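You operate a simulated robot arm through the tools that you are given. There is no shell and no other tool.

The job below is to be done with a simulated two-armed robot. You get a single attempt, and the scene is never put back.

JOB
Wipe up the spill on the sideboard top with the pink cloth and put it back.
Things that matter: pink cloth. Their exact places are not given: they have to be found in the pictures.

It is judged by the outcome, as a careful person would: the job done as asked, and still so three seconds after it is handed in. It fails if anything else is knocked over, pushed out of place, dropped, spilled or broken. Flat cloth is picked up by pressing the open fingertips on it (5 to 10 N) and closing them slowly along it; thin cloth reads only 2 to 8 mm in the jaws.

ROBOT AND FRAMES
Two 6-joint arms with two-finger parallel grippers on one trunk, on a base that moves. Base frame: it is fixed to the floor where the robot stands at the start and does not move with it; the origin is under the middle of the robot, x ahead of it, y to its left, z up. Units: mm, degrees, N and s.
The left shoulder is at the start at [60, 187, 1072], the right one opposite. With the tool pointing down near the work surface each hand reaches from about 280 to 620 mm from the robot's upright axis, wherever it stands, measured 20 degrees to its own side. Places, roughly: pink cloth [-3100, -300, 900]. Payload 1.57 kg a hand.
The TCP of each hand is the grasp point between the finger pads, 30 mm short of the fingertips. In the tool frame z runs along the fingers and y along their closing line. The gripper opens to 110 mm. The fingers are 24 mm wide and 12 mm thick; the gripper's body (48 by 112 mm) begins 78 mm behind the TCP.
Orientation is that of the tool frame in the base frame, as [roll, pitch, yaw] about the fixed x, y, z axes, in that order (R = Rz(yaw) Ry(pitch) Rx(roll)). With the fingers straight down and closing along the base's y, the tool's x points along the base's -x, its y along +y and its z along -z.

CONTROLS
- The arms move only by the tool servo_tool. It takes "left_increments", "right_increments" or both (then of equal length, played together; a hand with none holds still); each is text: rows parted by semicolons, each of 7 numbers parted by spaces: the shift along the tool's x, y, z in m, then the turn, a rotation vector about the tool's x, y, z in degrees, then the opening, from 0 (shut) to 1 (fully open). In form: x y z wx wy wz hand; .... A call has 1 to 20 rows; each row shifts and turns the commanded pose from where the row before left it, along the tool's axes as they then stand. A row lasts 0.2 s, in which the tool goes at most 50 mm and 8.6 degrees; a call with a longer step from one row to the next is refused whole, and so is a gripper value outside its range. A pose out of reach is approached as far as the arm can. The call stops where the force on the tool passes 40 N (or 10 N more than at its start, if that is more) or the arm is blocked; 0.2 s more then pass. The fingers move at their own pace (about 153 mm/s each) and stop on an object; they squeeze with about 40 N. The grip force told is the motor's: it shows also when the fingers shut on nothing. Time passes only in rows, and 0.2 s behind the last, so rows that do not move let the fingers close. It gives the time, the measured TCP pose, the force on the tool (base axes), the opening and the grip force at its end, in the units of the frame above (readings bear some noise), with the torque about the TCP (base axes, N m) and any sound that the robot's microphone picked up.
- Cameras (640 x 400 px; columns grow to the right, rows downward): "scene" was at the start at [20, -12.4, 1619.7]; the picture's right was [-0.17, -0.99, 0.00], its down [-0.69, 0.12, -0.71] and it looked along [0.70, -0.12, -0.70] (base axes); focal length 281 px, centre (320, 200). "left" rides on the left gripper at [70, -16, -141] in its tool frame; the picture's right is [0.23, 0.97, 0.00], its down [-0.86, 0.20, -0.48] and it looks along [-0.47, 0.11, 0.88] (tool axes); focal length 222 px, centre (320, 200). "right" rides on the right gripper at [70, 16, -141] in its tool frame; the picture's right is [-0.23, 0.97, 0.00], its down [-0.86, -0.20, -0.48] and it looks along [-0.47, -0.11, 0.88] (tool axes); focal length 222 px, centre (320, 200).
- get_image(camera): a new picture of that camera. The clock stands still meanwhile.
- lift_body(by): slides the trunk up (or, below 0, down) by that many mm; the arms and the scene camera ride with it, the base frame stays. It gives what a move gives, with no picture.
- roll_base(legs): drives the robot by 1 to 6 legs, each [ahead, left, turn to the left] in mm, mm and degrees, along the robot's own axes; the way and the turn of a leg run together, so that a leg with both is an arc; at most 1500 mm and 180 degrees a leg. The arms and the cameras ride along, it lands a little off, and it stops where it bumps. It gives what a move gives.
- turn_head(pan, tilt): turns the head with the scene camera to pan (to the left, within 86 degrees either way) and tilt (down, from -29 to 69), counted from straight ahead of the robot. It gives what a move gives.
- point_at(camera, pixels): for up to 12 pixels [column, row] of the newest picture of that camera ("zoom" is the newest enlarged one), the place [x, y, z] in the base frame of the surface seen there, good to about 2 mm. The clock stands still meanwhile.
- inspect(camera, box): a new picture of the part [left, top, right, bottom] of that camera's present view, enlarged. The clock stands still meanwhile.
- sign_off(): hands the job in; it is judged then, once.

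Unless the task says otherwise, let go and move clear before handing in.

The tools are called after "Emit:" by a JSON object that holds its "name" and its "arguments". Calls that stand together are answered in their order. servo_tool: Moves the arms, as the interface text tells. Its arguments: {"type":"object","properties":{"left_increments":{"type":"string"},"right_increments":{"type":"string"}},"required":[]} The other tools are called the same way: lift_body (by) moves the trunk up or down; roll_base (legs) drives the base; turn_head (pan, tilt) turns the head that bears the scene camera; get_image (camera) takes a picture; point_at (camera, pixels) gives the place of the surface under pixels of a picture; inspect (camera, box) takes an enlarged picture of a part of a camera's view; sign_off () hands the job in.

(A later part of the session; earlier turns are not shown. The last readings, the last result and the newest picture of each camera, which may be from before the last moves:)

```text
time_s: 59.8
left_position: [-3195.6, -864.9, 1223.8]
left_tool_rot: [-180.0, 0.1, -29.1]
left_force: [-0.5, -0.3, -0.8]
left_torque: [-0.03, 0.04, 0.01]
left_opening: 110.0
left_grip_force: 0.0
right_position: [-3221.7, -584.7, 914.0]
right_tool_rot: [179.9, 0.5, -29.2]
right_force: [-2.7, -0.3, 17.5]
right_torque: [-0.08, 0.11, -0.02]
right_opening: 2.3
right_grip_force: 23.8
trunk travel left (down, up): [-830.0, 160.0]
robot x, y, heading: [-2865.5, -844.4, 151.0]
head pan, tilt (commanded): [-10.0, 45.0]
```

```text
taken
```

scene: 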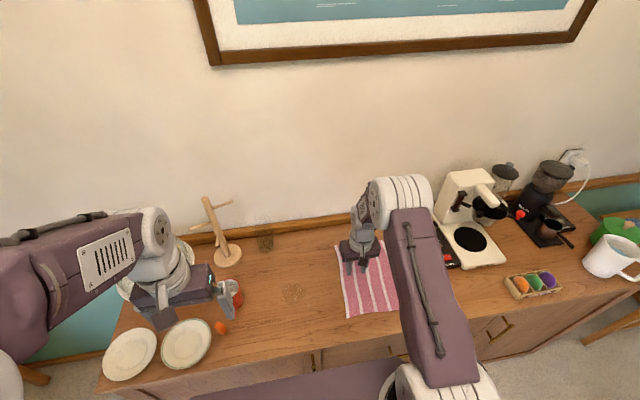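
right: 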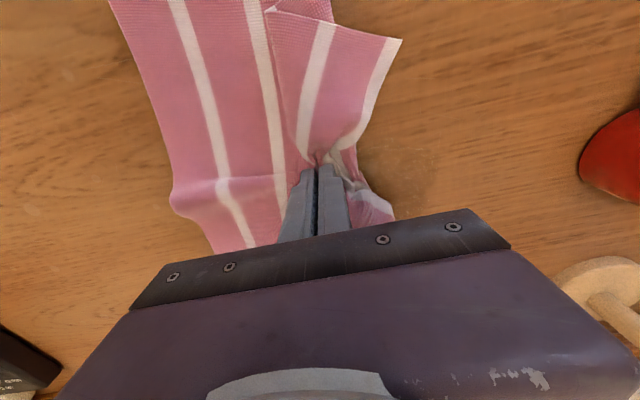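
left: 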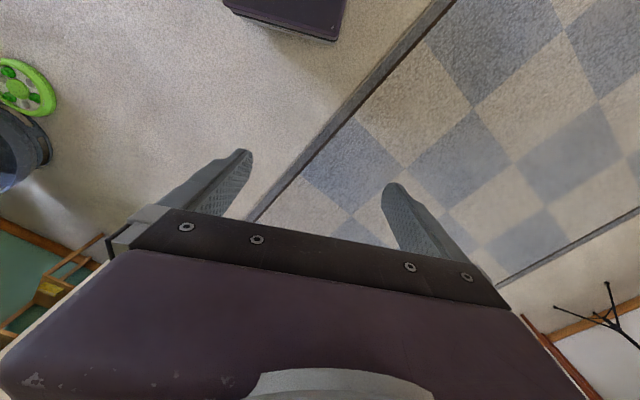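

17.5 N with bunched cloth under the tips; I ease 1 mm up and do the second pulling stroke, then lift, return and lower for the third lane.

Emit:
{"name": "servo_tool", "arguments": {"right_increments": "0 0.005 -0.001 0 0 0 0; 0 0.015 0 0 0 0 0; 0 0.015 0 0 0 0 0; 0 0.015 0 0 0 0 0; 0 0.015 0 0 0 0 0; 0 0.015 0 0 0 0 0; 0 0.013 0 0 0 0 0; 0 0 0 0 0 0 0"}}

Emit:
{"name": "inspect", "arguments": {"camera": "scene", "box": [200, 200, 440, 350]}}

```text
time_s: 61.6
left_position: [-3195.4, -863.4, 1225.2]
left_tool_rot: [-180.0, 0.0, -29.0]
left_force: [1.0, -0.4, -0.2]
left_torque: [0.02, 0.01, -0.03]
left_opening: 109.9
left_grip_force: 0.1
right_position: [-3265.4, -663.1, 913.7]
right_tool_rot: [179.8, 0.3, -29.1]
right_force: [1.8, 0.0, 3.6]
right_torque: [0.03, -0.01, -0.04]
right_opening: 2.5
right_grip_force: 23.6
trunk travel left (down, up): [-830.0, 160.0]
robot x, y, heading: [-2864.6, -846.5, 150.8]
head pan, tilt (commanded): [-10.0, 45.0]
```

```text
2.67 times, centred on (320, 275) of scene
```

zoom: 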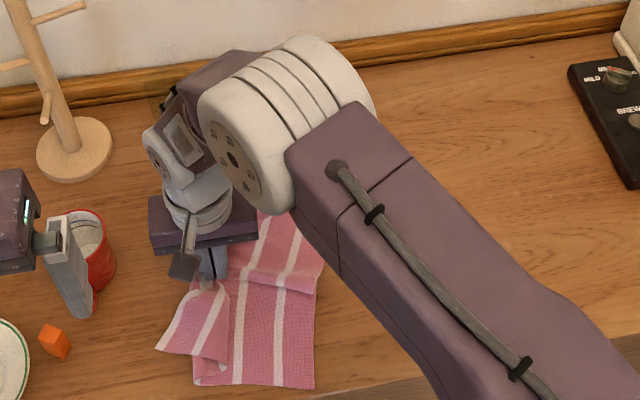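

Second lane done (3.6 N at the end). I lift higher, go back right and look at the spill state.

Emit:
{"name": "servo_tool", "arguments": {"right_increments": "0 0 -0.03 0 0 0 0; -0.004 -0.02 -0.03 0 0 0 0; -0.004 -0.03 -0.02 0 0 0 0; -0.005 -0.03 0 0 0 0 0; -0.005 -0.03 0 0 0 0 0; 0 -0.03 0 0 0 0 0; 0 0 0 0 0 0 0"}}

Emit:
{"name": "get_image", "arguments": {"camera": "right"}}

Emit:
{"name": "inspect", "arguments": {"camera": "scene", "box": [200, 200, 440, 350]}}

```text
time_s: 63.2
left_position: [-3196.6, -864.3, 1224.6]
left_tool_rot: [180.0, 0.0, -29.1]
left_force: [-0.3, 1.3, 0.5]
left_torque: [0.0, 0.01, -0.03]
left_opening: 109.9
left_grip_force: 0.0
right_position: [-3214.8, -533.0, 995.3]
right_tool_rot: [179.9, 0.2, -29.2]
right_force: [0.7, 0.4, 0.7]
right_torque: [0.02, 0.0, 0.01]
right_opening: 2.2
right_grip_force: 23.8
trunk travel left (down, up): [-830.0, 160.0]
robot x, y, heading: [-2862.6, -846.9, 150.9]
head pan, tilt (commanded): [-10.0, 45.0]
```

```text
taken
```

right: 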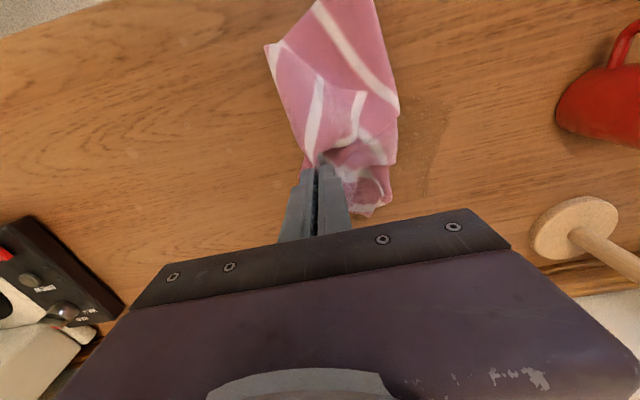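

```text
2.67 times, centred on (320, 275) of scene
```

zoom: 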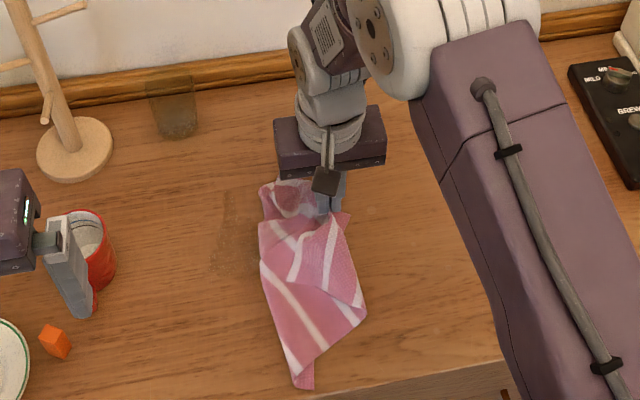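

The spill has shrunk to a strip at zoom (225,240), the left part; the rest is wiped or under the cloth. I measure the remainder.

Emit:
{"name": "point_at", "arguments": {"camera": "zoom", "pixels": [[225, 240], [212, 255], [235, 200], [240, 265], [215, 270]]}}

Emit:
{"name": "inspect", "arguments": {"camera": "scene", "box": [264, 263, 328, 303]}}

```text
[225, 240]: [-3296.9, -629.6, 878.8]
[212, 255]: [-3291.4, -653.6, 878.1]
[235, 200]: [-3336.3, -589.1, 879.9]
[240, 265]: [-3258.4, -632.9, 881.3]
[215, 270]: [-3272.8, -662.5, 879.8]
```

```text
10.00 times, centred on (296, 283) of scene
```

zoom: 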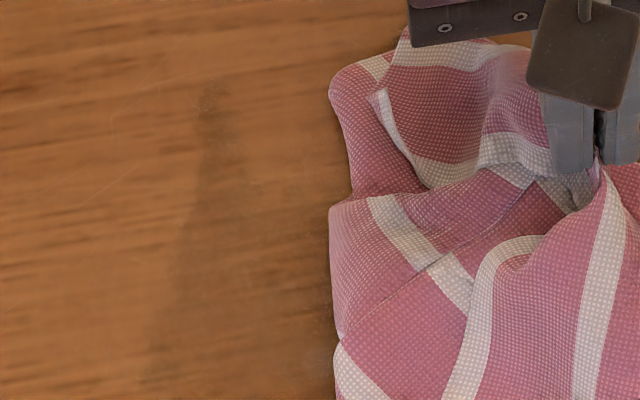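

The dark strip reaches beyond the original outline (v≈229), so it may be a shadow. I check it with the hand camera.

Emit:
{"name": "inspect", "arguments": {"camera": "right", "box": [360, 60, 520, 160]}}

Emit:
{"name": "get_image", "arguments": {"camera": "left"}}

```text
4.00 times, centred on (440, 110) of right
```

zoom: 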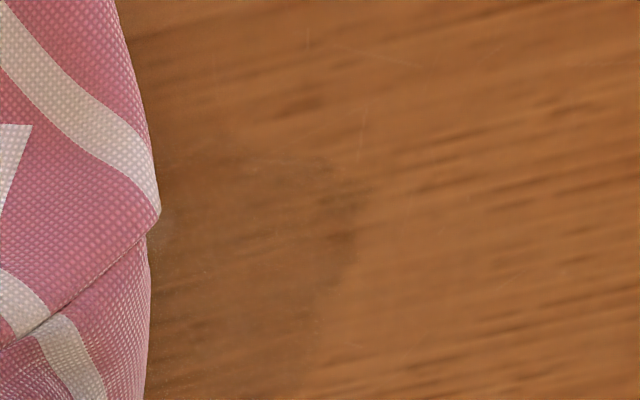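

```text
taken
```

left: 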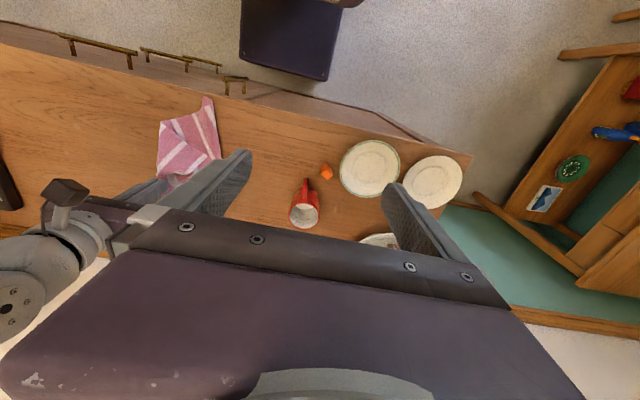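

The hand's shadow confuses the view. I move the held cloth up and further right to see the whole spill area uncovered.

Emit:
{"name": "servo_tool", "arguments": {"right_increments": "0 -0.03 -0.04 0 0 0 0; 0 -0.04 -0.04 0 0 0 0; 0 -0.04 -0.04 0 0 0 0; 0 -0.04 -0.03 0 0 0 0; 0 -0.03 0 0 0 0 0; 0 0 0 0 0 0 0; 0 0 0 0 0 0 0"}}

Emit:
{"name": "get_image", "arguments": {"camera": "right"}}

Emit:
{"name": "inspect", "arguments": {"camera": "scene", "box": [200, 200, 440, 350]}}

Emit:
{"name": "inspect", "arguments": {"camera": "scene", "box": [248, 263, 344, 323]}}

```text
refused: row 2 steps farther than a row can; nothing moved
```

```text
taken
```

right: 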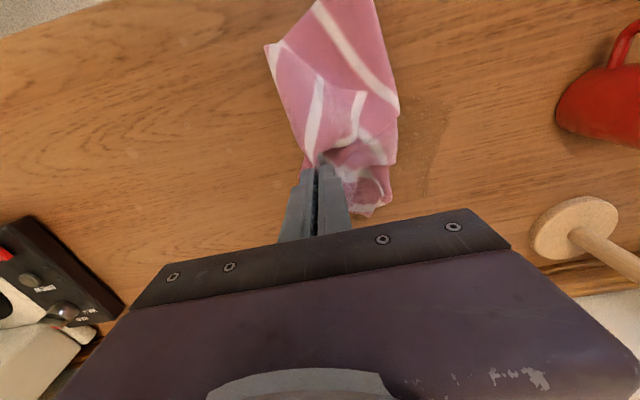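

```text
2.67 times, centred on (320, 275) of scene
```

zoom: 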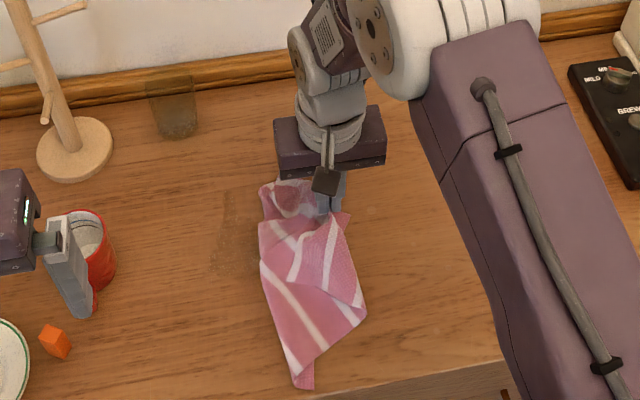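

```text
6.67 times, centred on (296, 293) of scene
```

zoom: 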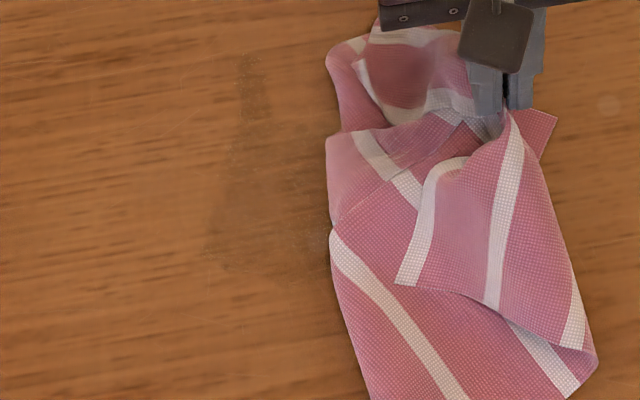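

The move was refused (combined step over 50 mm). I repeat with smaller steps.

Emit:
{"name": "servo_tool", "arguments": {"right_increments": "0 -0.01 -0.04 0 0 0 0; 0 -0.03 -0.035 0 0 0 0; 0 -0.03 -0.035 0 0 0 0; 0 -0.03 -0.03 0 0 0 0; 0 -0.04 0 0 0 0 0; 0 -0.03 0 0 0 0 0; 0 0 0 0 0 0 0; 0 0 0 0 0 0 0"}}

Emit:
{"name": "get_image", "arguments": {"camera": "right"}}

Emit:
{"name": "get_image", "arguments": {"camera": "scene"}}

Emit:
{"name": "inspect", "arguments": {"camera": "scene", "box": [248, 263, 344, 323]}}

```text
time_s: 65.0
left_position: [-3195.8, -863.4, 1224.0]
left_tool_rot: [180.0, 0.0, -29.1]
left_force: [0.0, 0.3, 0.1]
left_torque: [-0.02, 0.0, 0.0]
left_opening: 110.2
left_grip_force: 0.0
right_position: [-3129.4, -387.3, 1131.3]
right_tool_rot: [179.9, 0.2, -29.1]
right_force: [-0.1, 0.4, -0.3]
right_torque: [0.0, -0.02, 0.01]
right_opening: 2.0
right_grip_force: 23.8
trunk travel left (down, up): [-830.0, 160.0]
robot x, y, heading: [-2863.0, -844.7, 151.0]
head pan, tilt (commanded): [-10.0, 45.0]
```

```text
taken
```

right: 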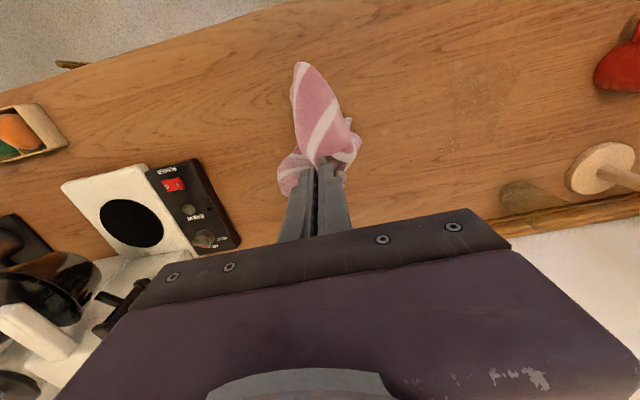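

```text
taken
```

scene: 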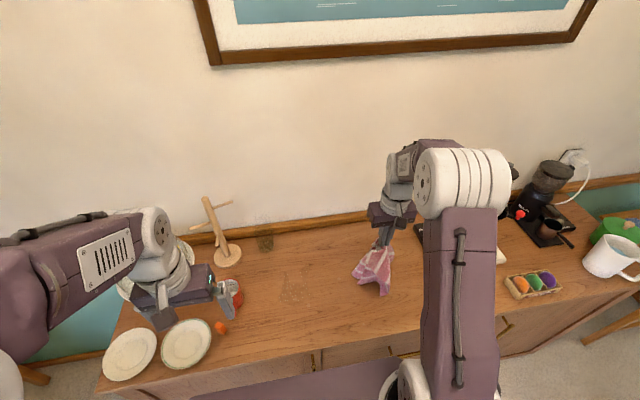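

```text
6.67 times, centred on (296, 293) of scene
```

zoom: 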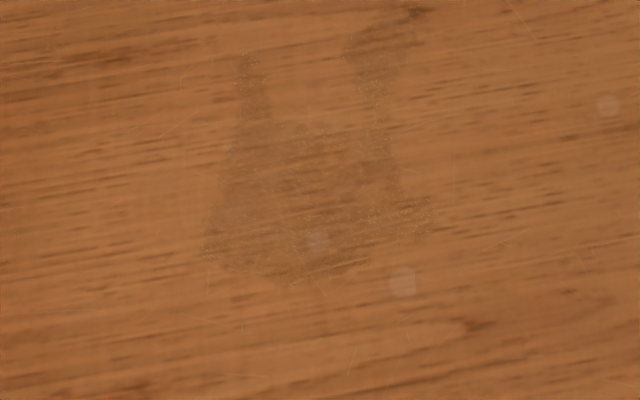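

The spill is fainter now but smeared: a residue at zoom (205–430, 130–285) plus two horns up to (250,55) and (400,20). I measure these before continuing.

Emit:
{"name": "point_at", "arguments": {"camera": "zoom", "pixels": [[205, 255], [430, 210], [250, 60], [415, 10], [350, 45], [290, 285], [370, 265], [315, 200], [300, 120], [405, 282]]}}

Emit:
{"name": "inspect", "arguments": {"camera": "right", "box": [360, 30, 600, 180]}}

```text
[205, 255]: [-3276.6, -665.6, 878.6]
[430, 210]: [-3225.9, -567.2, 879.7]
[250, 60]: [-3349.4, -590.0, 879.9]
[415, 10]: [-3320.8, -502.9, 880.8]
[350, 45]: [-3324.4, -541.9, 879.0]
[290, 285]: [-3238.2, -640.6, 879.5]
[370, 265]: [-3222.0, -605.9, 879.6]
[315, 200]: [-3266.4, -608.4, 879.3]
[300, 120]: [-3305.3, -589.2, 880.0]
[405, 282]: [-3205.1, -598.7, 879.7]
```

```text
2.67 times, centred on (480, 105) of right
```

zoom: 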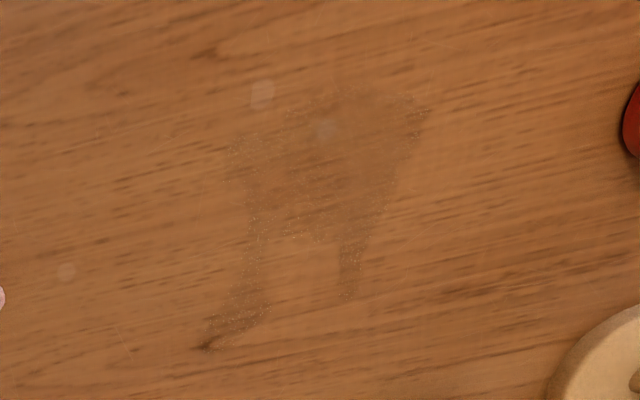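

The residue now spans about u 435–556, v 118–260. I bring the bunched cloth over it and lower it as a wad so that more cloth is pressed on the film.

Emit:
{"name": "servo_tool", "arguments": {"right_increments": "-0.0035 0.0425 0 0 0 0 0; -0.0035 0.0425 0 0 0 0 0; -0.0035 0.0425 0 0 0 0 0; -0.0035 0.0425 0 0 0 0 0; -0.0035 0.0425 0 0 0 0 0; -0.0035 0.0425 0 0 0 0 0; 0 0 0.03 0 0 0 0; 0 0 0.03 0 0 0 0; 0 0 0.03 0 0 0 0; 0 0 0.03 0 0 0 0; 0 0 0.03 0 0 0 0; 0 0 0.03 0 0 0 0; 0 0 0.015 0 0 0 0; 0 0 0 0 0 0 0"}}

Emit:
{"name": "get_image", "arguments": {"camera": "right"}}

Emit:
{"name": "inspect", "arguments": {"camera": "scene", "box": [200, 200, 440, 350]}}

```text
time_s: 68.0
left_position: [-3196.3, -865.0, 1224.0]
left_tool_rot: [180.0, 0.0, -29.2]
left_force: [-0.6, -0.4, -0.2]
left_torque: [0.02, 0.04, 0.0]
left_opening: 109.9
left_grip_force: 0.0
right_position: [-3273.1, -598.4, 937.7]
right_tool_rot: [180.0, 0.3, -29.1]
right_force: [-0.9, -0.9, 0.1]
right_torque: [0.0, 0.01, -0.05]
right_opening: 2.3
right_grip_force: 23.6
trunk travel left (down, up): [-830.0, 160.0]
robot x, y, heading: [-2866.5, -844.8, 150.8]
head pan, tilt (commanded): [-10.0, 45.0]
```

```text
taken
```

right: 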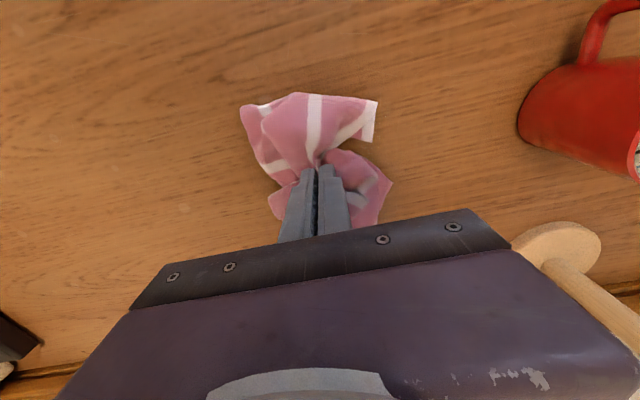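

```text
2.67 times, centred on (320, 275) of scene
```

zoom: 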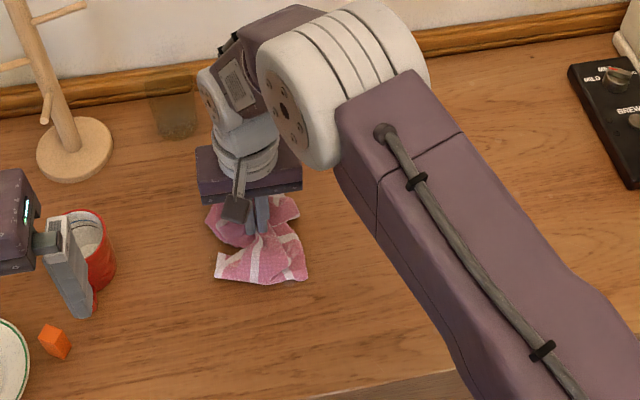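

The wad sits right over the residue. I lower until the press is about 8 N.

Emit:
{"name": "servo_tool", "arguments": {"right_increments": "0 0 0.006 0 0 0 0; 0 0 0.004 0 0 0 0; 0 0 0.003 0 0 0 0; 0 0 0.002 0 0 0 0; 0 0 0 0 0 0 0"}}

```text
time_s: 69.2
left_position: [-3196.0, -864.3, 1223.6]
left_tool_rot: [180.0, -0.1, -29.1]
left_force: [-0.7, 0.2, -0.1]
left_torque: [-0.02, -0.02, 0.02]
left_opening: 109.8
left_grip_force: 0.0
right_position: [-3272.2, -597.7, 923.5]
right_tool_rot: [-180.0, 0.3, -29.2]
right_force: [0.3, 0.0, 2.1]
right_torque: [0.02, -0.01, -0.04]
right_opening: 2.2
right_grip_force: 23.7
trunk travel left (down, up): [-830.0, 160.0]
robot x, y, heading: [-2865.3, -840.0, 150.8]
head pan, tilt (commanded): [-10.0, 45.0]
```

Emit:
{"name": "servo_tool", "arguments": {"right_increments": "0 0 0.002 0 0 0 0; 0 0 0.002 0 0 0 0; 0 0 0.001 0 0 0 0; 0 0 0 0 0 0 0"}}

```text
time_s: 70.2
left_position: [-3195.9, -865.8, 1223.8]
left_tool_rot: [180.0, 0.1, -29.0]
left_force: [-0.8, -0.2, -0.4]
left_torque: [-0.01, -0.01, -0.01]
left_opening: 109.9
left_grip_force: 0.1
right_position: [-3272.4, -598.6, 918.1]
right_tool_rot: [179.9, 0.3, -29.1]
right_force: [0.4, -0.5, 8.5]
right_torque: [-0.03, 0.0, -0.05]
right_opening: 2.3
right_grip_force: 22.9
trunk travel left (down, up): [-830.0, 160.0]
robot x, y, heading: [-2860.7, -845.9, 151.2]
head pan, tilt (commanded): [-10.0, 45.0]
```

8.5 N press on the wad. Now zigzag wiping: left-right strokes while stepping toward the front.

Emit:
{"name": "servo_tool", "arguments": {"right_increments": "0 0.02 0 0 0 0 0; 0 0.02 0 0 0 0 0; 0 0.02 0 0 0 0 0; 0 -0.023 0 0 0 0 0; 0 -0.023 0 0 0 0 0; 0 -0.023 0 0 0 0 0; 0 -0.023 0 0 0 0 0; 0 -0.023 0 0 0 0 0; 0.019 0 0 0 0 0 0; 0 0.023 0 0 0 0 0; 0 0.023 0 0 0 0 0; 0 0.023 0 0 0 0 0; 0 0.023 0 0 0 0 0; 0 0.023 0 0 0 0 0; 0.019 0 0 0 0 0 0; 0 -0.023 0 0 0 0 0; 0 -0.023 0 0 0 0 0; 0 -0.023 0 0 0 0 0; 0 -0.023 0 0 0 0 0; 0 -0.023 0 0 0 0 0"}}

Emit:
{"name": "get_image", "arguments": {"camera": "right"}}

Emit:
{"name": "inspect", "arguments": {"camera": "scene", "box": [200, 200, 440, 350]}}

```text
time_s: 74.4
left_position: [-3196.2, -864.1, 1224.3]
left_tool_rot: [-180.0, 0.0, -29.1]
left_force: [0.6, 0.3, 1.0]
left_torque: [0.0, 0.0, -0.02]
left_opening: 110.1
left_grip_force: 0.2
right_position: [-3212.0, -568.4, 918.5]
right_tool_rot: [179.8, 0.3, -29.0]
right_force: [-0.1, -1.3, 1.7]
right_torque: [-0.02, 0.05, -0.01]
right_opening: 2.2
right_grip_force: 23.9
trunk travel left (down, up): [-830.0, 160.0]
robot x, y, heading: [-2864.1, -843.8, 151.0]
head pan, tilt (commanded): [-10.0, 45.0]
```

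```text
taken
```

right: 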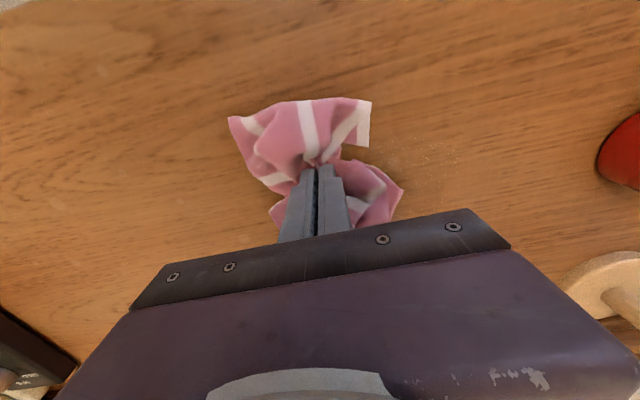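

```text
2.67 times, centred on (320, 275) of scene
```

zoom: 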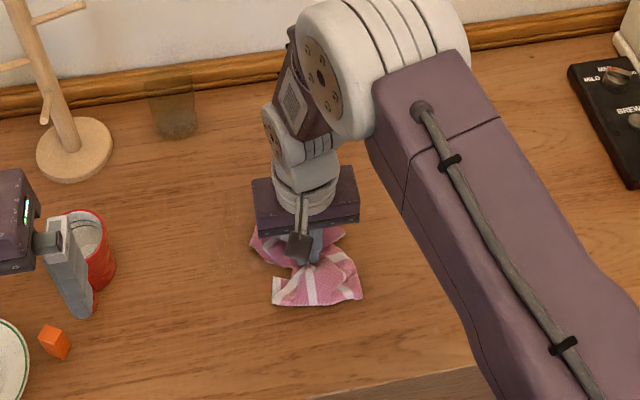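

The film looks much weaker; some speckles remain near right-camera (440,150). I zoom in on both views.

Emit:
{"name": "inspect", "arguments": {"camera": "right", "box": [360, 90, 560, 215]}}

Emit:
{"name": "inspect", "arguments": {"camera": "scene", "box": [248, 253, 344, 313]}}

```text
3.20 times, centred on (460, 152) of right
```

zoom: 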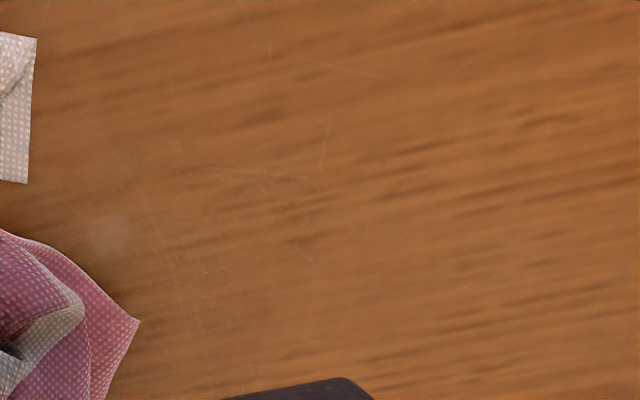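

```text
6.67 times, centred on (296, 283) of scene
```

zoom: 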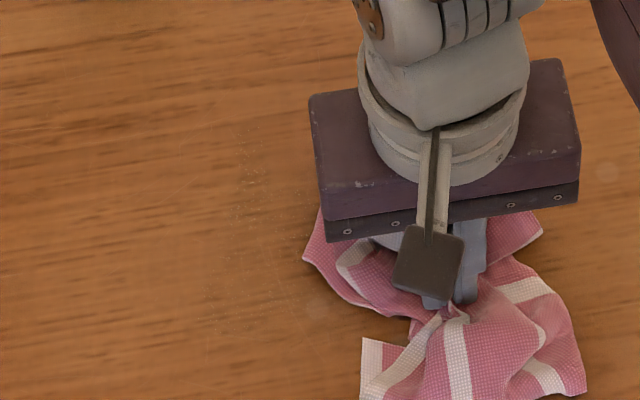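

Only faint speckles remain at scene zoom (210–270,130–330). I press 1.5 mm deeper and zigzag over the rear half.

Emit:
{"name": "servo_tool", "arguments": {"right_increments": "-0.02 0 0.001 0 0 0 0; -0.02 0 0.0005 0 0 0 0; -0.02 0 0 0 0 0 0; 0 0.023 0 0 0 0 0; 0 0.023 0 0 0 0 0; 0 0.023 0 0 0 0 0; 0 0.023 0 0 0 0 0; 0 0.025 0 0 0 0 0; -0.02 0 0 0 0 0 0; 0 -0.023 0 0 0 0 0; 0 -0.023 0 0 0 0 0; 0 -0.023 0 0 0 0 0; 0 -0.023 0 0 0 0 0; 0 -0.025 0 0 0 0 0; -0.02 0 0 0 0 0 0; 0 0.023 0 0 0 0 0; 0 0.023 0 0 0 0 0; 0 0.023 0 0 0 0 0; 0 0.023 0 0 0 0 0; 0 0.02 0 0 0 0 0"}}

Emit:
{"name": "get_image", "arguments": {"camera": "right"}}

Emit:
{"name": "inspect", "arguments": {"camera": "scene", "box": [200, 200, 440, 350]}}

```text
time_s: 78.6
left_position: [-3195.9, -864.0, 1223.2]
left_tool_rot: [-179.9, -0.1, -29.1]
left_force: [0.2, -0.4, -0.6]
left_torque: [0.01, -0.01, 0.02]
left_opening: 110.0
left_grip_force: 0.2
right_position: [-3346.4, -618.7, 919.0]
right_tool_rot: [180.0, 0.2, -29.0]
right_force: [0.5, 0.0, 2.0]
right_torque: [0.0, 0.01, 0.02]
right_opening: 2.1
right_grip_force: 23.1
right hand out of reach, approached as far as the arm can: row 20
trunk travel left (down, up): [-830.0, 160.0]
robot x, y, heading: [-2865.2, -844.9, 150.9]
head pan, tilt (commanded): [-10.0, 45.0]
```

```text
taken
```

right: 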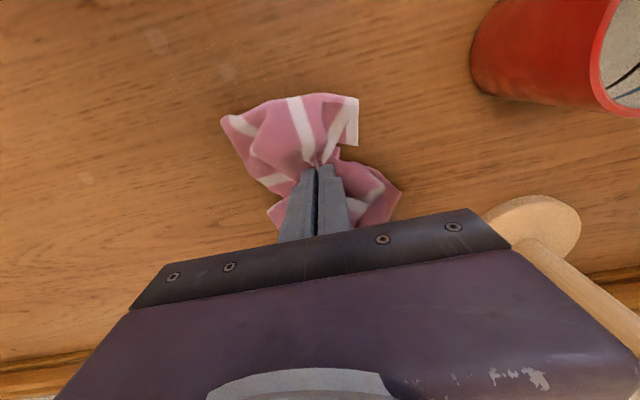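

```text
2.67 times, centred on (320, 275) of scene
```

zoom: 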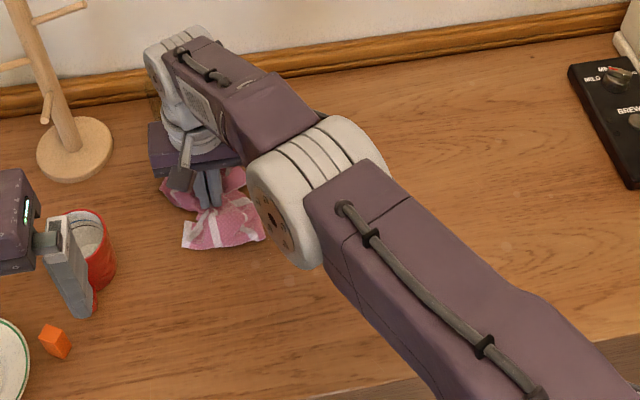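

The last row hit the reach limit, nothing touched. I lift and move right to see the surface.

Emit:
{"name": "servo_tool", "arguments": {"right_increments": "0 -0.005 -0.03 0 0 0 0; 0 -0.02 -0.04 0 0 0 0; 0.01 -0.03 -0.03 0 0 0 0; 0.01 -0.03 -0.03 0 0 0 0; 0.01 -0.04 0 0 0 0 0; 0.01 -0.04 0 0 0 0 0; 0.01 -0.04 0 0 0 0 0; 0.01 -0.04 0 0 0 0 0; 0 -0.04 0 0 0 0 0; 0 0 0 0 0 0 0"}}

Emit:
{"name": "get_image", "arguments": {"camera": "right"}}

Emit:
{"name": "inspect", "arguments": {"camera": "scene", "box": [248, 253, 344, 313]}}

Emit:
{"name": "inspect", "arguments": {"camera": "right", "box": [360, 20, 600, 170]}}

```text
time_s: 80.8
left_position: [-3196.8, -864.1, 1224.4]
left_tool_rot: [179.9, 0.0, -29.1]
left_force: [0.3, -0.6, 0.1]
left_torque: [0.04, -0.03, 0.02]
left_opening: 109.9
left_grip_force: 0.0
right_position: [-3153.6, -398.5, 1050.9]
right_tool_rot: [-180.0, 0.2, -29.0]
right_force: [0.8, 0.6, -0.2]
right_torque: [0.0, -0.03, 0.0]
right_opening: 2.4
right_grip_force: 23.7
trunk travel left (down, up): [-830.0, 160.0]
robot x, y, heading: [-2862.8, -844.2, 151.1]
head pan, tilt (commanded): [-10.0, 45.0]
```

```text
taken
```

right: 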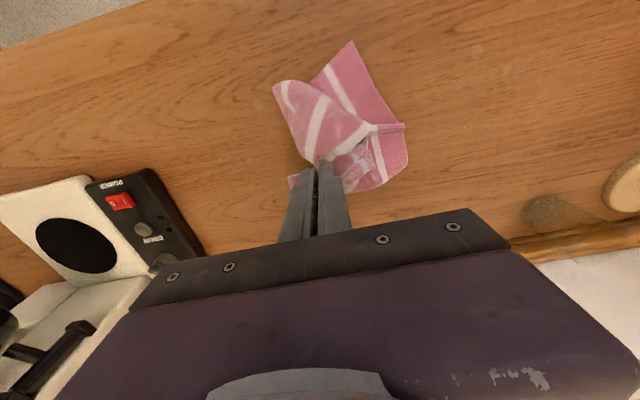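

```text
6.67 times, centred on (296, 283) of scene
```

zoom: 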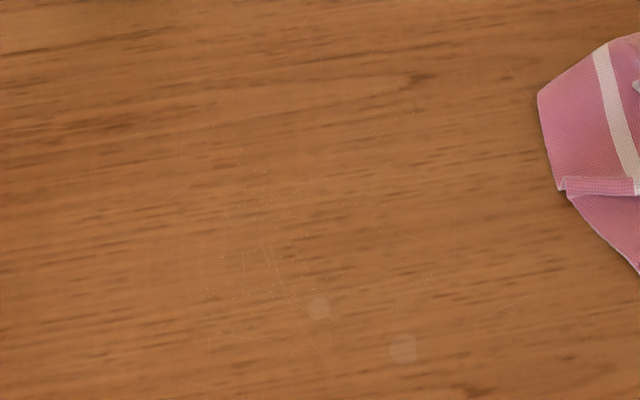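

```text
2.67 times, centred on (480, 95) of right
```

zoom: 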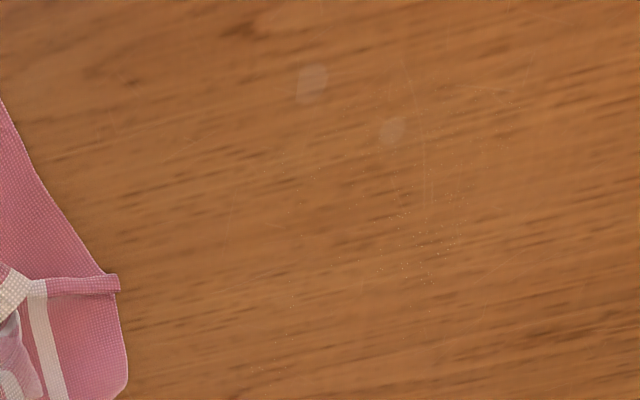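

The film is gone apart from tiny speckles around scene zoom (230–300,140–230) and (380–410,70–110). I measure them for one more pass.

Emit:
{"name": "inspect", "arguments": {"camera": "scene", "box": [248, 253, 344, 313]}}

Emit:
{"name": "point_at", "arguments": {"camera": "zoom", "pixels": [[240, 150], [255, 205], [290, 215], [410, 72], [375, 175], [430, 290], [215, 310], [330, 260], [265, 290], [380, 105]]}}

```text
6.67 times, centred on (296, 283) of scene
```

zoom: 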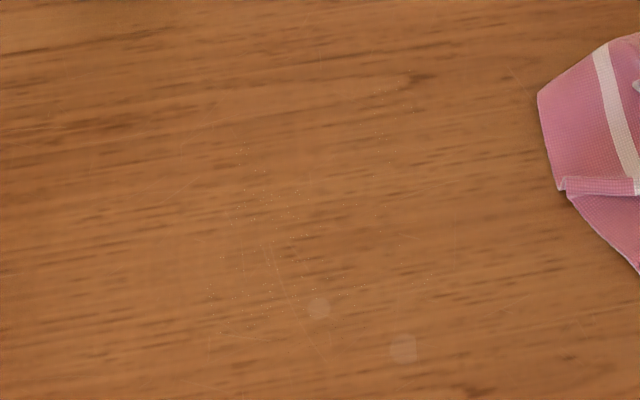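

```text
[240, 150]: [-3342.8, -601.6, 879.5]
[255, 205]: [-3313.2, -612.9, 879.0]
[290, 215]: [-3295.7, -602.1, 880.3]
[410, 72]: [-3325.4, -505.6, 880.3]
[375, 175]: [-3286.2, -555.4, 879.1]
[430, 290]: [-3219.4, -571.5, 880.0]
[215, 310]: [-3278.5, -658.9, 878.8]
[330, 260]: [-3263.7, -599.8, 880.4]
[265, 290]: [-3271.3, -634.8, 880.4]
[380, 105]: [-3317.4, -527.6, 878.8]
```

Speckles lie within u 440–551, v 136–260, partly at the reach limit, so I shift the base a little left and ahead before the next pass.

Emit:
{"name": "roll_base", "arguments": {"legs": [[30, 70, 0]]}}

```text
time_s: 81.9
left_position: [-3251.7, -906.9, 1225.3]
left_tool_rot: [179.7, 0.1, -29.2]
left_force: [0.1, 0.3, -0.2]
left_torque: [-0.06, 0.06, 0.01]
left_opening: 110.1
left_grip_force: 0.1
right_position: [-3209.7, -439.8, 1051.9]
right_tool_rot: [179.7, 0.2, -29.3]
right_force: [0.1, 1.1, 0.2]
right_torque: [-0.04, 0.05, -0.02]
right_opening: 2.2
right_grip_force: 23.9
trunk travel left (down, up): [-830.0, 160.0]
robot x, y, heading: [-2925.6, -890.1, 151.0]
head pan, tilt (commanded): [-10.0, 45.0]
```

Now at u≈665, v≈191. I lift, go over the rear part of the area (u 500, v 245) and lower the wad again.

Emit:
{"name": "servo_tool", "arguments": {"right_increments": "0 0 -0.04 0 0 0 0; 0 0 -0.04 0 0 0 0; -0.0108 0.033 0 0 0 0 0; -0.0108 0.033 0 0 0 0 0; -0.0108 0.033 0 0 0 0 0; -0.0108 0.033 0 0 0 0 0; -0.0108 0.033 0 0 0 0 0; 0 0 0.035 0 0 0 0; 0 0 0.035 0 0 0 0; 0 0 0.035 0 0 0 0; 0 0 0.035 0 0 0 0; 0 0 0.035 0 0 0 0; 0 0 0.025 0 0 0 0; 0 0 0.008 0 0 0 0; 0 0 0.003 0 0 0 0; 0 0 0 0 0 0 0"}}

Emit:
{"name": "get_image", "arguments": {"camera": "right"}}

```text
time_s: 85.3
left_position: [-3255.1, -910.6, 1223.4]
left_tool_rot: [-179.9, 0.1, -29.2]
left_force: [0.7, -1.3, 0.1]
left_torque: [-0.03, 0.01, -0.01]
left_opening: 109.7
left_grip_force: 0.2
right_position: [-3341.6, -561.8, 920.3]
right_tool_rot: [179.9, 0.3, -29.3]
right_force: [1.0, -0.1, 3.5]
right_torque: [0.04, -0.02, -0.01]
right_opening: 2.1
right_grip_force: 23.7
trunk travel left (down, up): [-830.0, 160.0]
robot x, y, heading: [-2923.7, -891.8, 150.8]
head pan, tilt (commanded): [-10.0, 45.0]
```

```text
taken
```

right: 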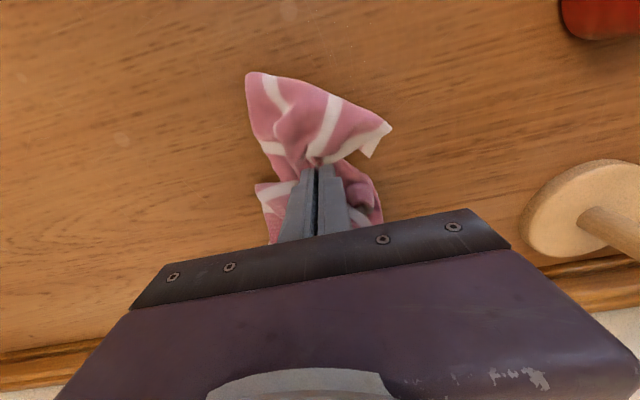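

At u 494, v 247 with 3.5 N. I press 1.5 mm deeper and zigzag from the rear toward the front.

Emit:
{"name": "servo_tool", "arguments": {"right_increments": "0 -0.02 0.0015 0 0 0 0; 0 -0.02 0 0 0 0 0; 0 -0.02 0 0 0 0 0; -0.012 0 0 0 0 0 0; 0 0.023 0 0 0 0 0; 0 0.023 0 0 0 0 0; 0 0.023 0 0 0 0 0; 0 0.023 0 0 0 0 0; 0 0.023 0 0 0 0 0; 0.018 0 0 0 0 0 0; 0 -0.023 0 0 0 0 0; 0 -0.023 0 0 0 0 0; 0 -0.023 0 0 0 0 0; 0 -0.023 0 0 0 0 0; 0 -0.023 0 0 0 0 0; 0.018 0 0 0 0 0 0; 0 0.028 0 0 0 0 0; 0 0.028 0 0 0 0 0; 0 0.028 0 0 0 0 0; 0 0.03 0 0 0 0 0"}}

Emit:
{"name": "get_image", "arguments": {"camera": "right"}}

```text
time_s: 89.5
left_position: [-3256.4, -910.0, 1222.8]
left_tool_rot: [-180.0, 0.0, -29.2]
left_force: [0.9, 0.5, 1.0]
left_torque: [0.02, 0.01, 0.0]
left_opening: 110.0
left_grip_force: 0.0
right_position: [-3347.2, -621.7, 919.8]
right_tool_rot: [-180.0, 0.1, -29.2]
right_force: [0.7, 0.2, 0.5]
right_torque: [0.07, 0.0, 0.01]
right_opening: 2.1
right_grip_force: 24.2
trunk travel left (down, up): [-830.0, 160.0]
robot x, y, heading: [-2923.4, -892.7, 151.0]
head pan, tilt (commanded): [-10.0, 45.0]
```

```text
taken
```

right: 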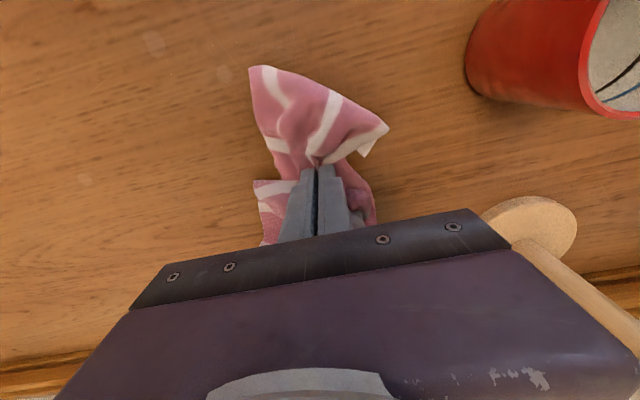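

The press eased to 0.5 N, so I lower 3 mm more and continue zigzagging toward the front.

Emit:
{"name": "servo_tool", "arguments": {"right_increments": "0 -0.01 0.0015 0 0 0 0; 0 -0.01 0.0015 0 0 0 0; 0 -0.024 0 0 0 0 0; 0 -0.024 0 0 0 0 0; 0 -0.024 0 0 0 0 0; 0 -0.024 0 0 0 0 0; 0.018 0 0 0 0 0 0; 0 0.029 0 0 0 0 0; 0 0.029 0 0 0 0 0; 0 0.029 0 0 0 0 0; 0 0.029 0 0 0 0 0; 0.018 0 0 0 0 0 0; 0 -0.029 0 0 0 0 0; 0 -0.029 0 0 0 0 0; 0 -0.029 0 0 0 0 0; 0 -0.029 0 0 0 0 0; 0.018 0 0 0 0 0 0; 0 0 0 0 0 0 0"}}

```text
time_s: 93.3
left_position: [-3254.1, -910.5, 1223.9]
left_tool_rot: [-179.9, 0.0, -29.1]
left_force: [-0.3, 0.5, 0.4]
left_torque: [0.04, 0.02, 0.0]
left_opening: 109.9
left_grip_force: 0.0
right_position: [-3243.6, -545.6, 916.5]
right_tool_rot: [179.9, 0.4, -29.1]
right_force: [-5.9, 4.5, 24.9]
right_torque: [0.21, 0.32, -0.02]
right_opening: 2.1
right_grip_force: 23.9
trunk travel left (down, up): [-830.0, 160.0]
robot x, y, heading: [-2922.7, -891.2, 150.8]
head pan, tilt (commanded): [-10.0, 45.0]
```

24.9 N now; I ease up 1.5 mm and continue with the front lanes.

Emit:
{"name": "servo_tool", "arguments": {"right_increments": "0 0.01 -0.0015 0 0 0 0; 0 0.027 0 0 0 0 0; 0 0.027 0 0 0 0 0; 0 0.027 0 0 0 0 0; 0 0.027 0 0 0 0 0; 0.018 0 0 0 0 0 0; 0 -0.029 0 0 0 0 0; 0 -0.029 0 0 0 0 0; 0 -0.029 0 0 0 0 0; 0 -0.029 0 0 0 0 0; 0.018 0 0 0 0 0 0; 0 0.029 0 0 0 0 0; 0 0.029 0 0 0 0 0; 0 0.029 0 0 0 0 0; 0 0.029 0 0 0 0 0; 0.016 0 0 0 0 0 0; 0 -0.029 0 0 0 0 0; 0 -0.029 0 0 0 0 0; 0 -0.029 0 0 0 0 0; 0 -0.029 0 0 0 0 0"}}

Emit:
{"name": "get_image", "arguments": {"camera": "right"}}

Emit:
{"name": "inspect", "arguments": {"camera": "scene", "box": [240, 200, 440, 325]}}

```text
time_s: 97.5
left_position: [-3254.3, -909.0, 1224.2]
left_tool_rot: [180.0, 0.1, -29.3]
left_force: [0.6, 0.1, -0.4]
left_torque: [-0.01, 0.01, -0.01]
left_opening: 110.0
left_grip_force: 0.0
right_position: [-3199.8, -574.9, 917.5]
right_tool_rot: [179.9, 0.2, -29.2]
right_force: [-0.4, -1.8, 7.7]
right_torque: [-0.05, 0.1, 0.01]
right_opening: 2.0
right_grip_force: 23.3
trunk travel left (down, up): [-830.0, 160.0]
robot x, y, heading: [-2923.2, -889.2, 151.0]
head pan, tilt (commanded): [-10.0, 45.0]
```

```text
taken
```

right: 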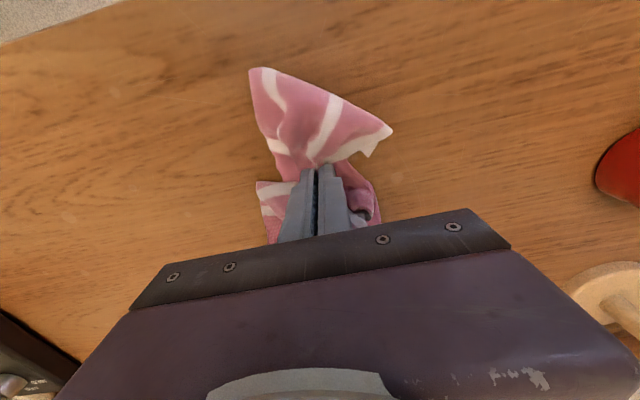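

```text
3.20 times, centred on (340, 262) of scene
```

zoom: 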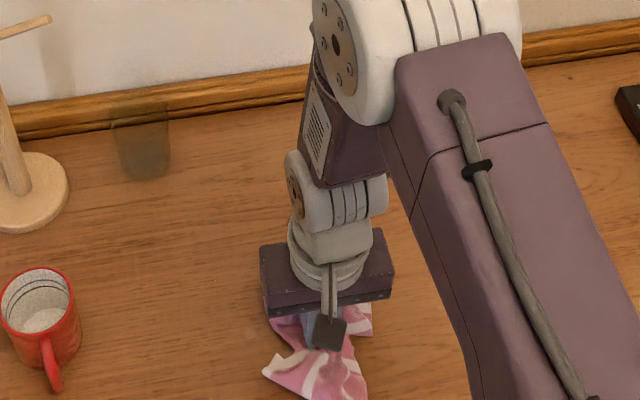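

The area left of the wad looks clean. I lift the cloth straight up and away to inspect the surface.

Emit:
{"name": "servo_tool", "arguments": {"right_increments": "0 0 -0.04 0 0 0 0; 0 0 -0.045 0 0 0 0; 0 0 -0.045 0 0 0 0; -0.01 -0.02 -0.04 0 0 0 0; -0.01 -0.03 -0.03 0 0 0 0; -0.01 -0.03 -0.03 0 0 0 0; -0.01 -0.04 0 0 0 0 0; -0.01 -0.04 0 0 0 0 0; 0 -0.04 0 0 0 0 0; 0 -0.02 0 0 0 0 0; 0 0 0 0 0 0 0"}}

Emit:
{"name": "get_image", "arguments": {"camera": "right"}}

Emit:
{"name": "get_image", "arguments": {"camera": "scene"}}

Emit:
{"name": "inspect", "arguments": {"camera": "scene", "box": [264, 243, 360, 303]}}

```text
time_s: 99.9
left_position: [-3254.9, -909.9, 1224.0]
left_tool_rot: [180.0, 0.1, -29.2]
left_force: [0.2, 0.1, 0.8]
left_torque: [0.0, 0.03, 0.03]
left_opening: 109.8
left_grip_force: 0.1
right_position: [-3135.6, -357.3, 1147.2]
right_tool_rot: [179.9, 0.2, -29.2]
right_force: [0.2, -0.3, 0.1]
right_torque: [0.01, 0.02, 0.0]
right_opening: 2.0
right_grip_force: 23.9
trunk travel left (down, up): [-830.0, 160.0]
robot x, y, heading: [-2922.9, -890.0, 150.7]
head pan, tilt (commanded): [-10.0, 45.0]
```

```text
taken
```

right: 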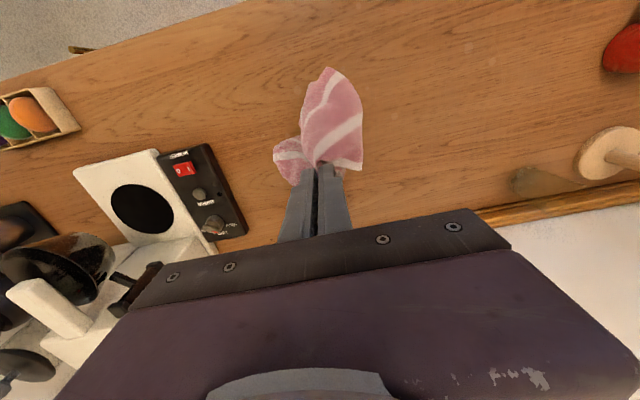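

```text
taken
```

scene: 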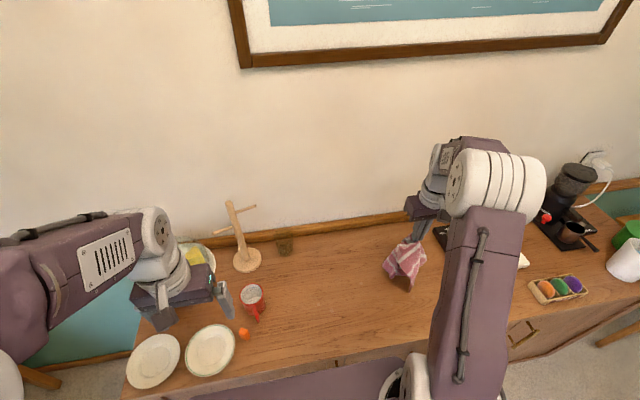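

```text
6.67 times, centred on (312, 273) of scene
```

zoom: 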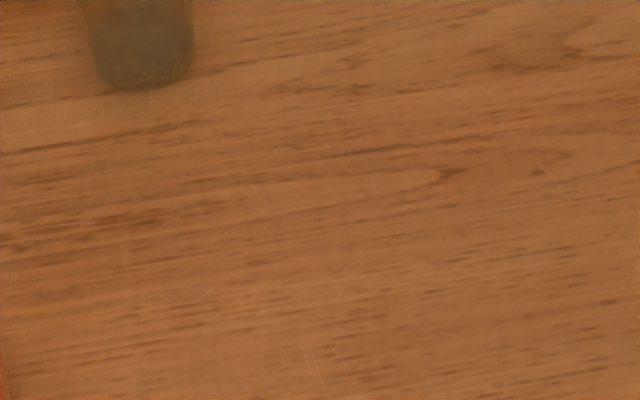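

No speckles remain in that part. I check the front part as well.

Emit:
{"name": "inspect", "arguments": {"camera": "scene", "box": [264, 275, 360, 335]}}

Emit:
{"name": "inspect", "arguments": {"camera": "right", "box": [380, 20, 620, 170]}}

```text
6.67 times, centred on (312, 305) of scene
```

zoom: 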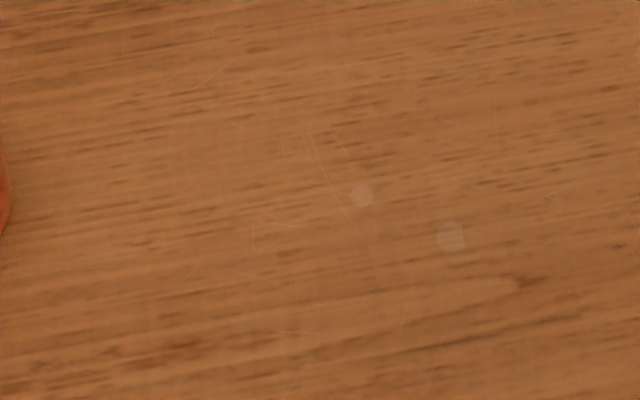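

```text
2.67 times, centred on (500, 95) of right
```

zoom: 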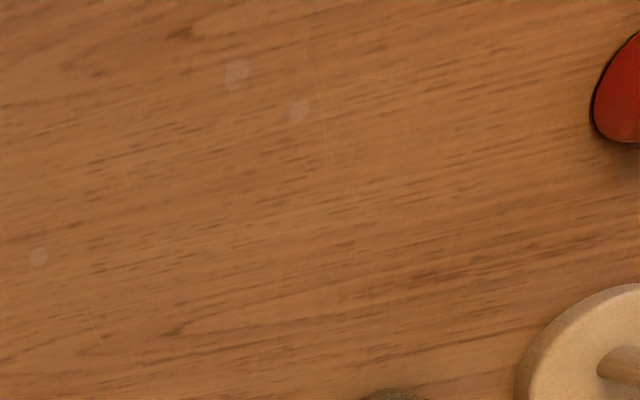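

The spill is fully gone; the pale round spots are wood texture (they didn't change). Now to put the cloth back: I look at how it hangs.

Emit:
{"name": "inspect", "arguments": {"camera": "scene", "box": [350, 200, 470, 320]}}

Emit:
{"name": "roll_base", "arguments": {"legs": [[0, -120, 0]]}}

```text
3.33 times, centred on (410, 260) of scene
```

zoom: 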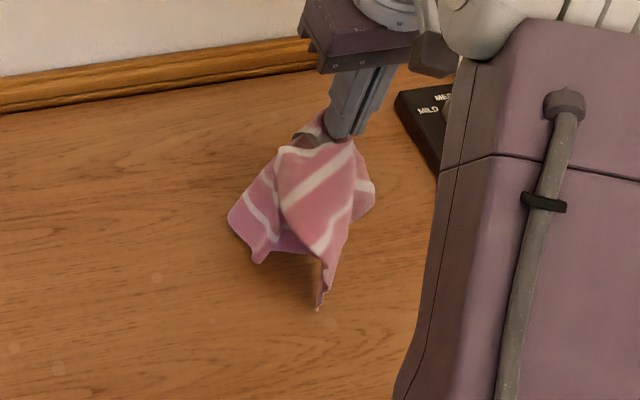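

```text
time_s: 101.1
left_position: [-3198.3, -807.3, 1223.0]
left_tool_rot: [-179.9, 0.0, -29.2]
left_force: [-0.2, -1.0, -0.3]
left_torque: [-0.01, -0.01, -0.03]
left_opening: 109.9
left_grip_force: 0.0
right_position: [-3077.9, -254.3, 1148.2]
right_tool_rot: [180.0, 0.2, -29.1]
right_force: [-1.0, -0.2, -0.4]
right_torque: [0.02, -0.03, 0.02]
right_opening: 2.2
right_grip_force: 23.1
trunk travel left (down, up): [-830.0, 160.0]
robot x, y, heading: [-2864.4, -788.1, 150.9]
head pan, tilt (commanded): [-10.0, 45.0]
```

The base moved; the hand is now at u≈891. I check clearances to the coffee maker.

Emit:
{"name": "get_image", "arguments": {"camera": "scene"}}

Emit:
{"name": "get_image", "arguments": {"camera": "right"}}

```text
taken
```

scene: 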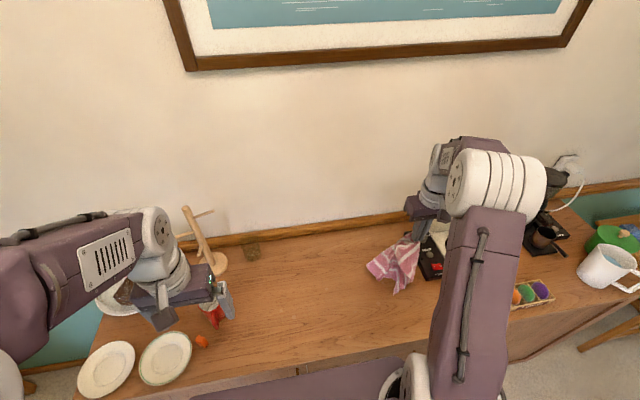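

```text
taken
```

right: 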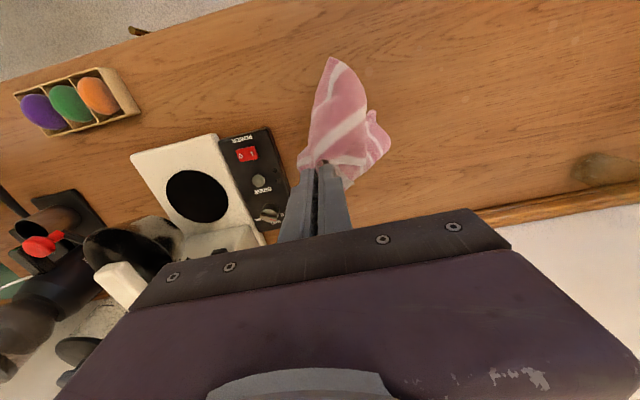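

The black control box lies just right of the hand in the view; I measure its left edge and the cloth's hanging points.

Emit:
{"name": "point_at", "arguments": {"camera": "right", "pixels": [[268, 132], [286, 190], [333, 62], [345, 85], [350, 130], [385, 150], [320, 150], [372, 115], [160, 270], [95, 240]]}}

```text
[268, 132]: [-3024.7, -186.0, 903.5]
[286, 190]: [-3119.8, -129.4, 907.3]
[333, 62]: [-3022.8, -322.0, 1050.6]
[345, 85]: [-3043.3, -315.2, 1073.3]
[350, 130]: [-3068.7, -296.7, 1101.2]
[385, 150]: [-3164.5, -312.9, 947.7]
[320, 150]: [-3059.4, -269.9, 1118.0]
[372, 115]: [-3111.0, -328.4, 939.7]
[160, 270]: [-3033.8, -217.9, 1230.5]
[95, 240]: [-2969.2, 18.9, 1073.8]
```

The control box's left edge is at u≈978, 77 mm right of the cloth's original edge. I let the cloth stop swinging and lower 30 mm.

Emit:
{"name": "servo_tool", "arguments": {"right_increments": "0 0 0 0 0 0 0; 0 0 0 0 0 0 0; 0 0 0.01 0 0 0 0; 0 0 0.01 0 0 0 0; 0 0 0.01 0 0 0 0; 0 0 0 0 0 0 0; 0 0 0 0 0 0 0; 0 0 0 0 0 0 0"}}

Emit:
{"name": "get_image", "arguments": {"camera": "right"}}

Emit:
{"name": "inspect", "arguments": {"camera": "scene", "box": [320, 190, 480, 310]}}

```text
time_s: 102.9
left_position: [-3196.3, -804.8, 1224.4]
left_tool_rot: [180.0, 0.0, -29.0]
left_force: [0.5, 0.0, 0.0]
left_torque: [-0.02, 0.0, 0.0]
left_opening: 110.1
left_grip_force: 0.0
right_position: [-3077.6, -253.3, 1119.0]
right_tool_rot: [179.8, 0.3, -29.1]
right_force: [0.1, 0.1, 0.5]
right_torque: [0.02, 0.0, -0.04]
right_opening: 2.2
right_grip_force: 23.3
trunk travel left (down, up): [-830.0, 160.0]
robot x, y, heading: [-2864.9, -787.7, 150.9]
head pan, tilt (commanded): [-10.0, 45.0]
```

```text
taken
```

right: 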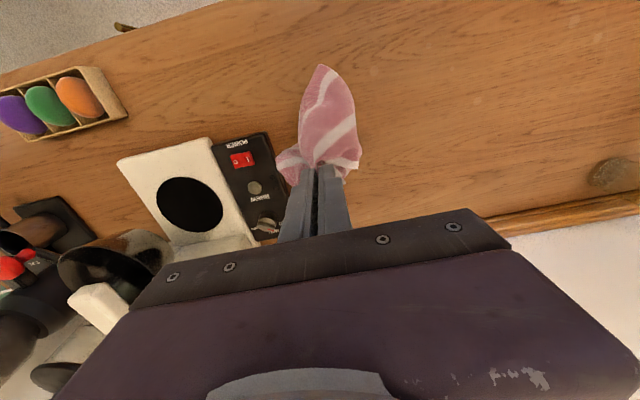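

```text
3.33 times, centred on (400, 250) of scene
```

zoom: 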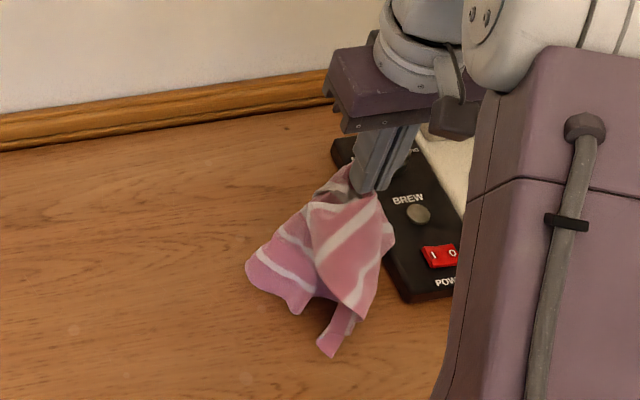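

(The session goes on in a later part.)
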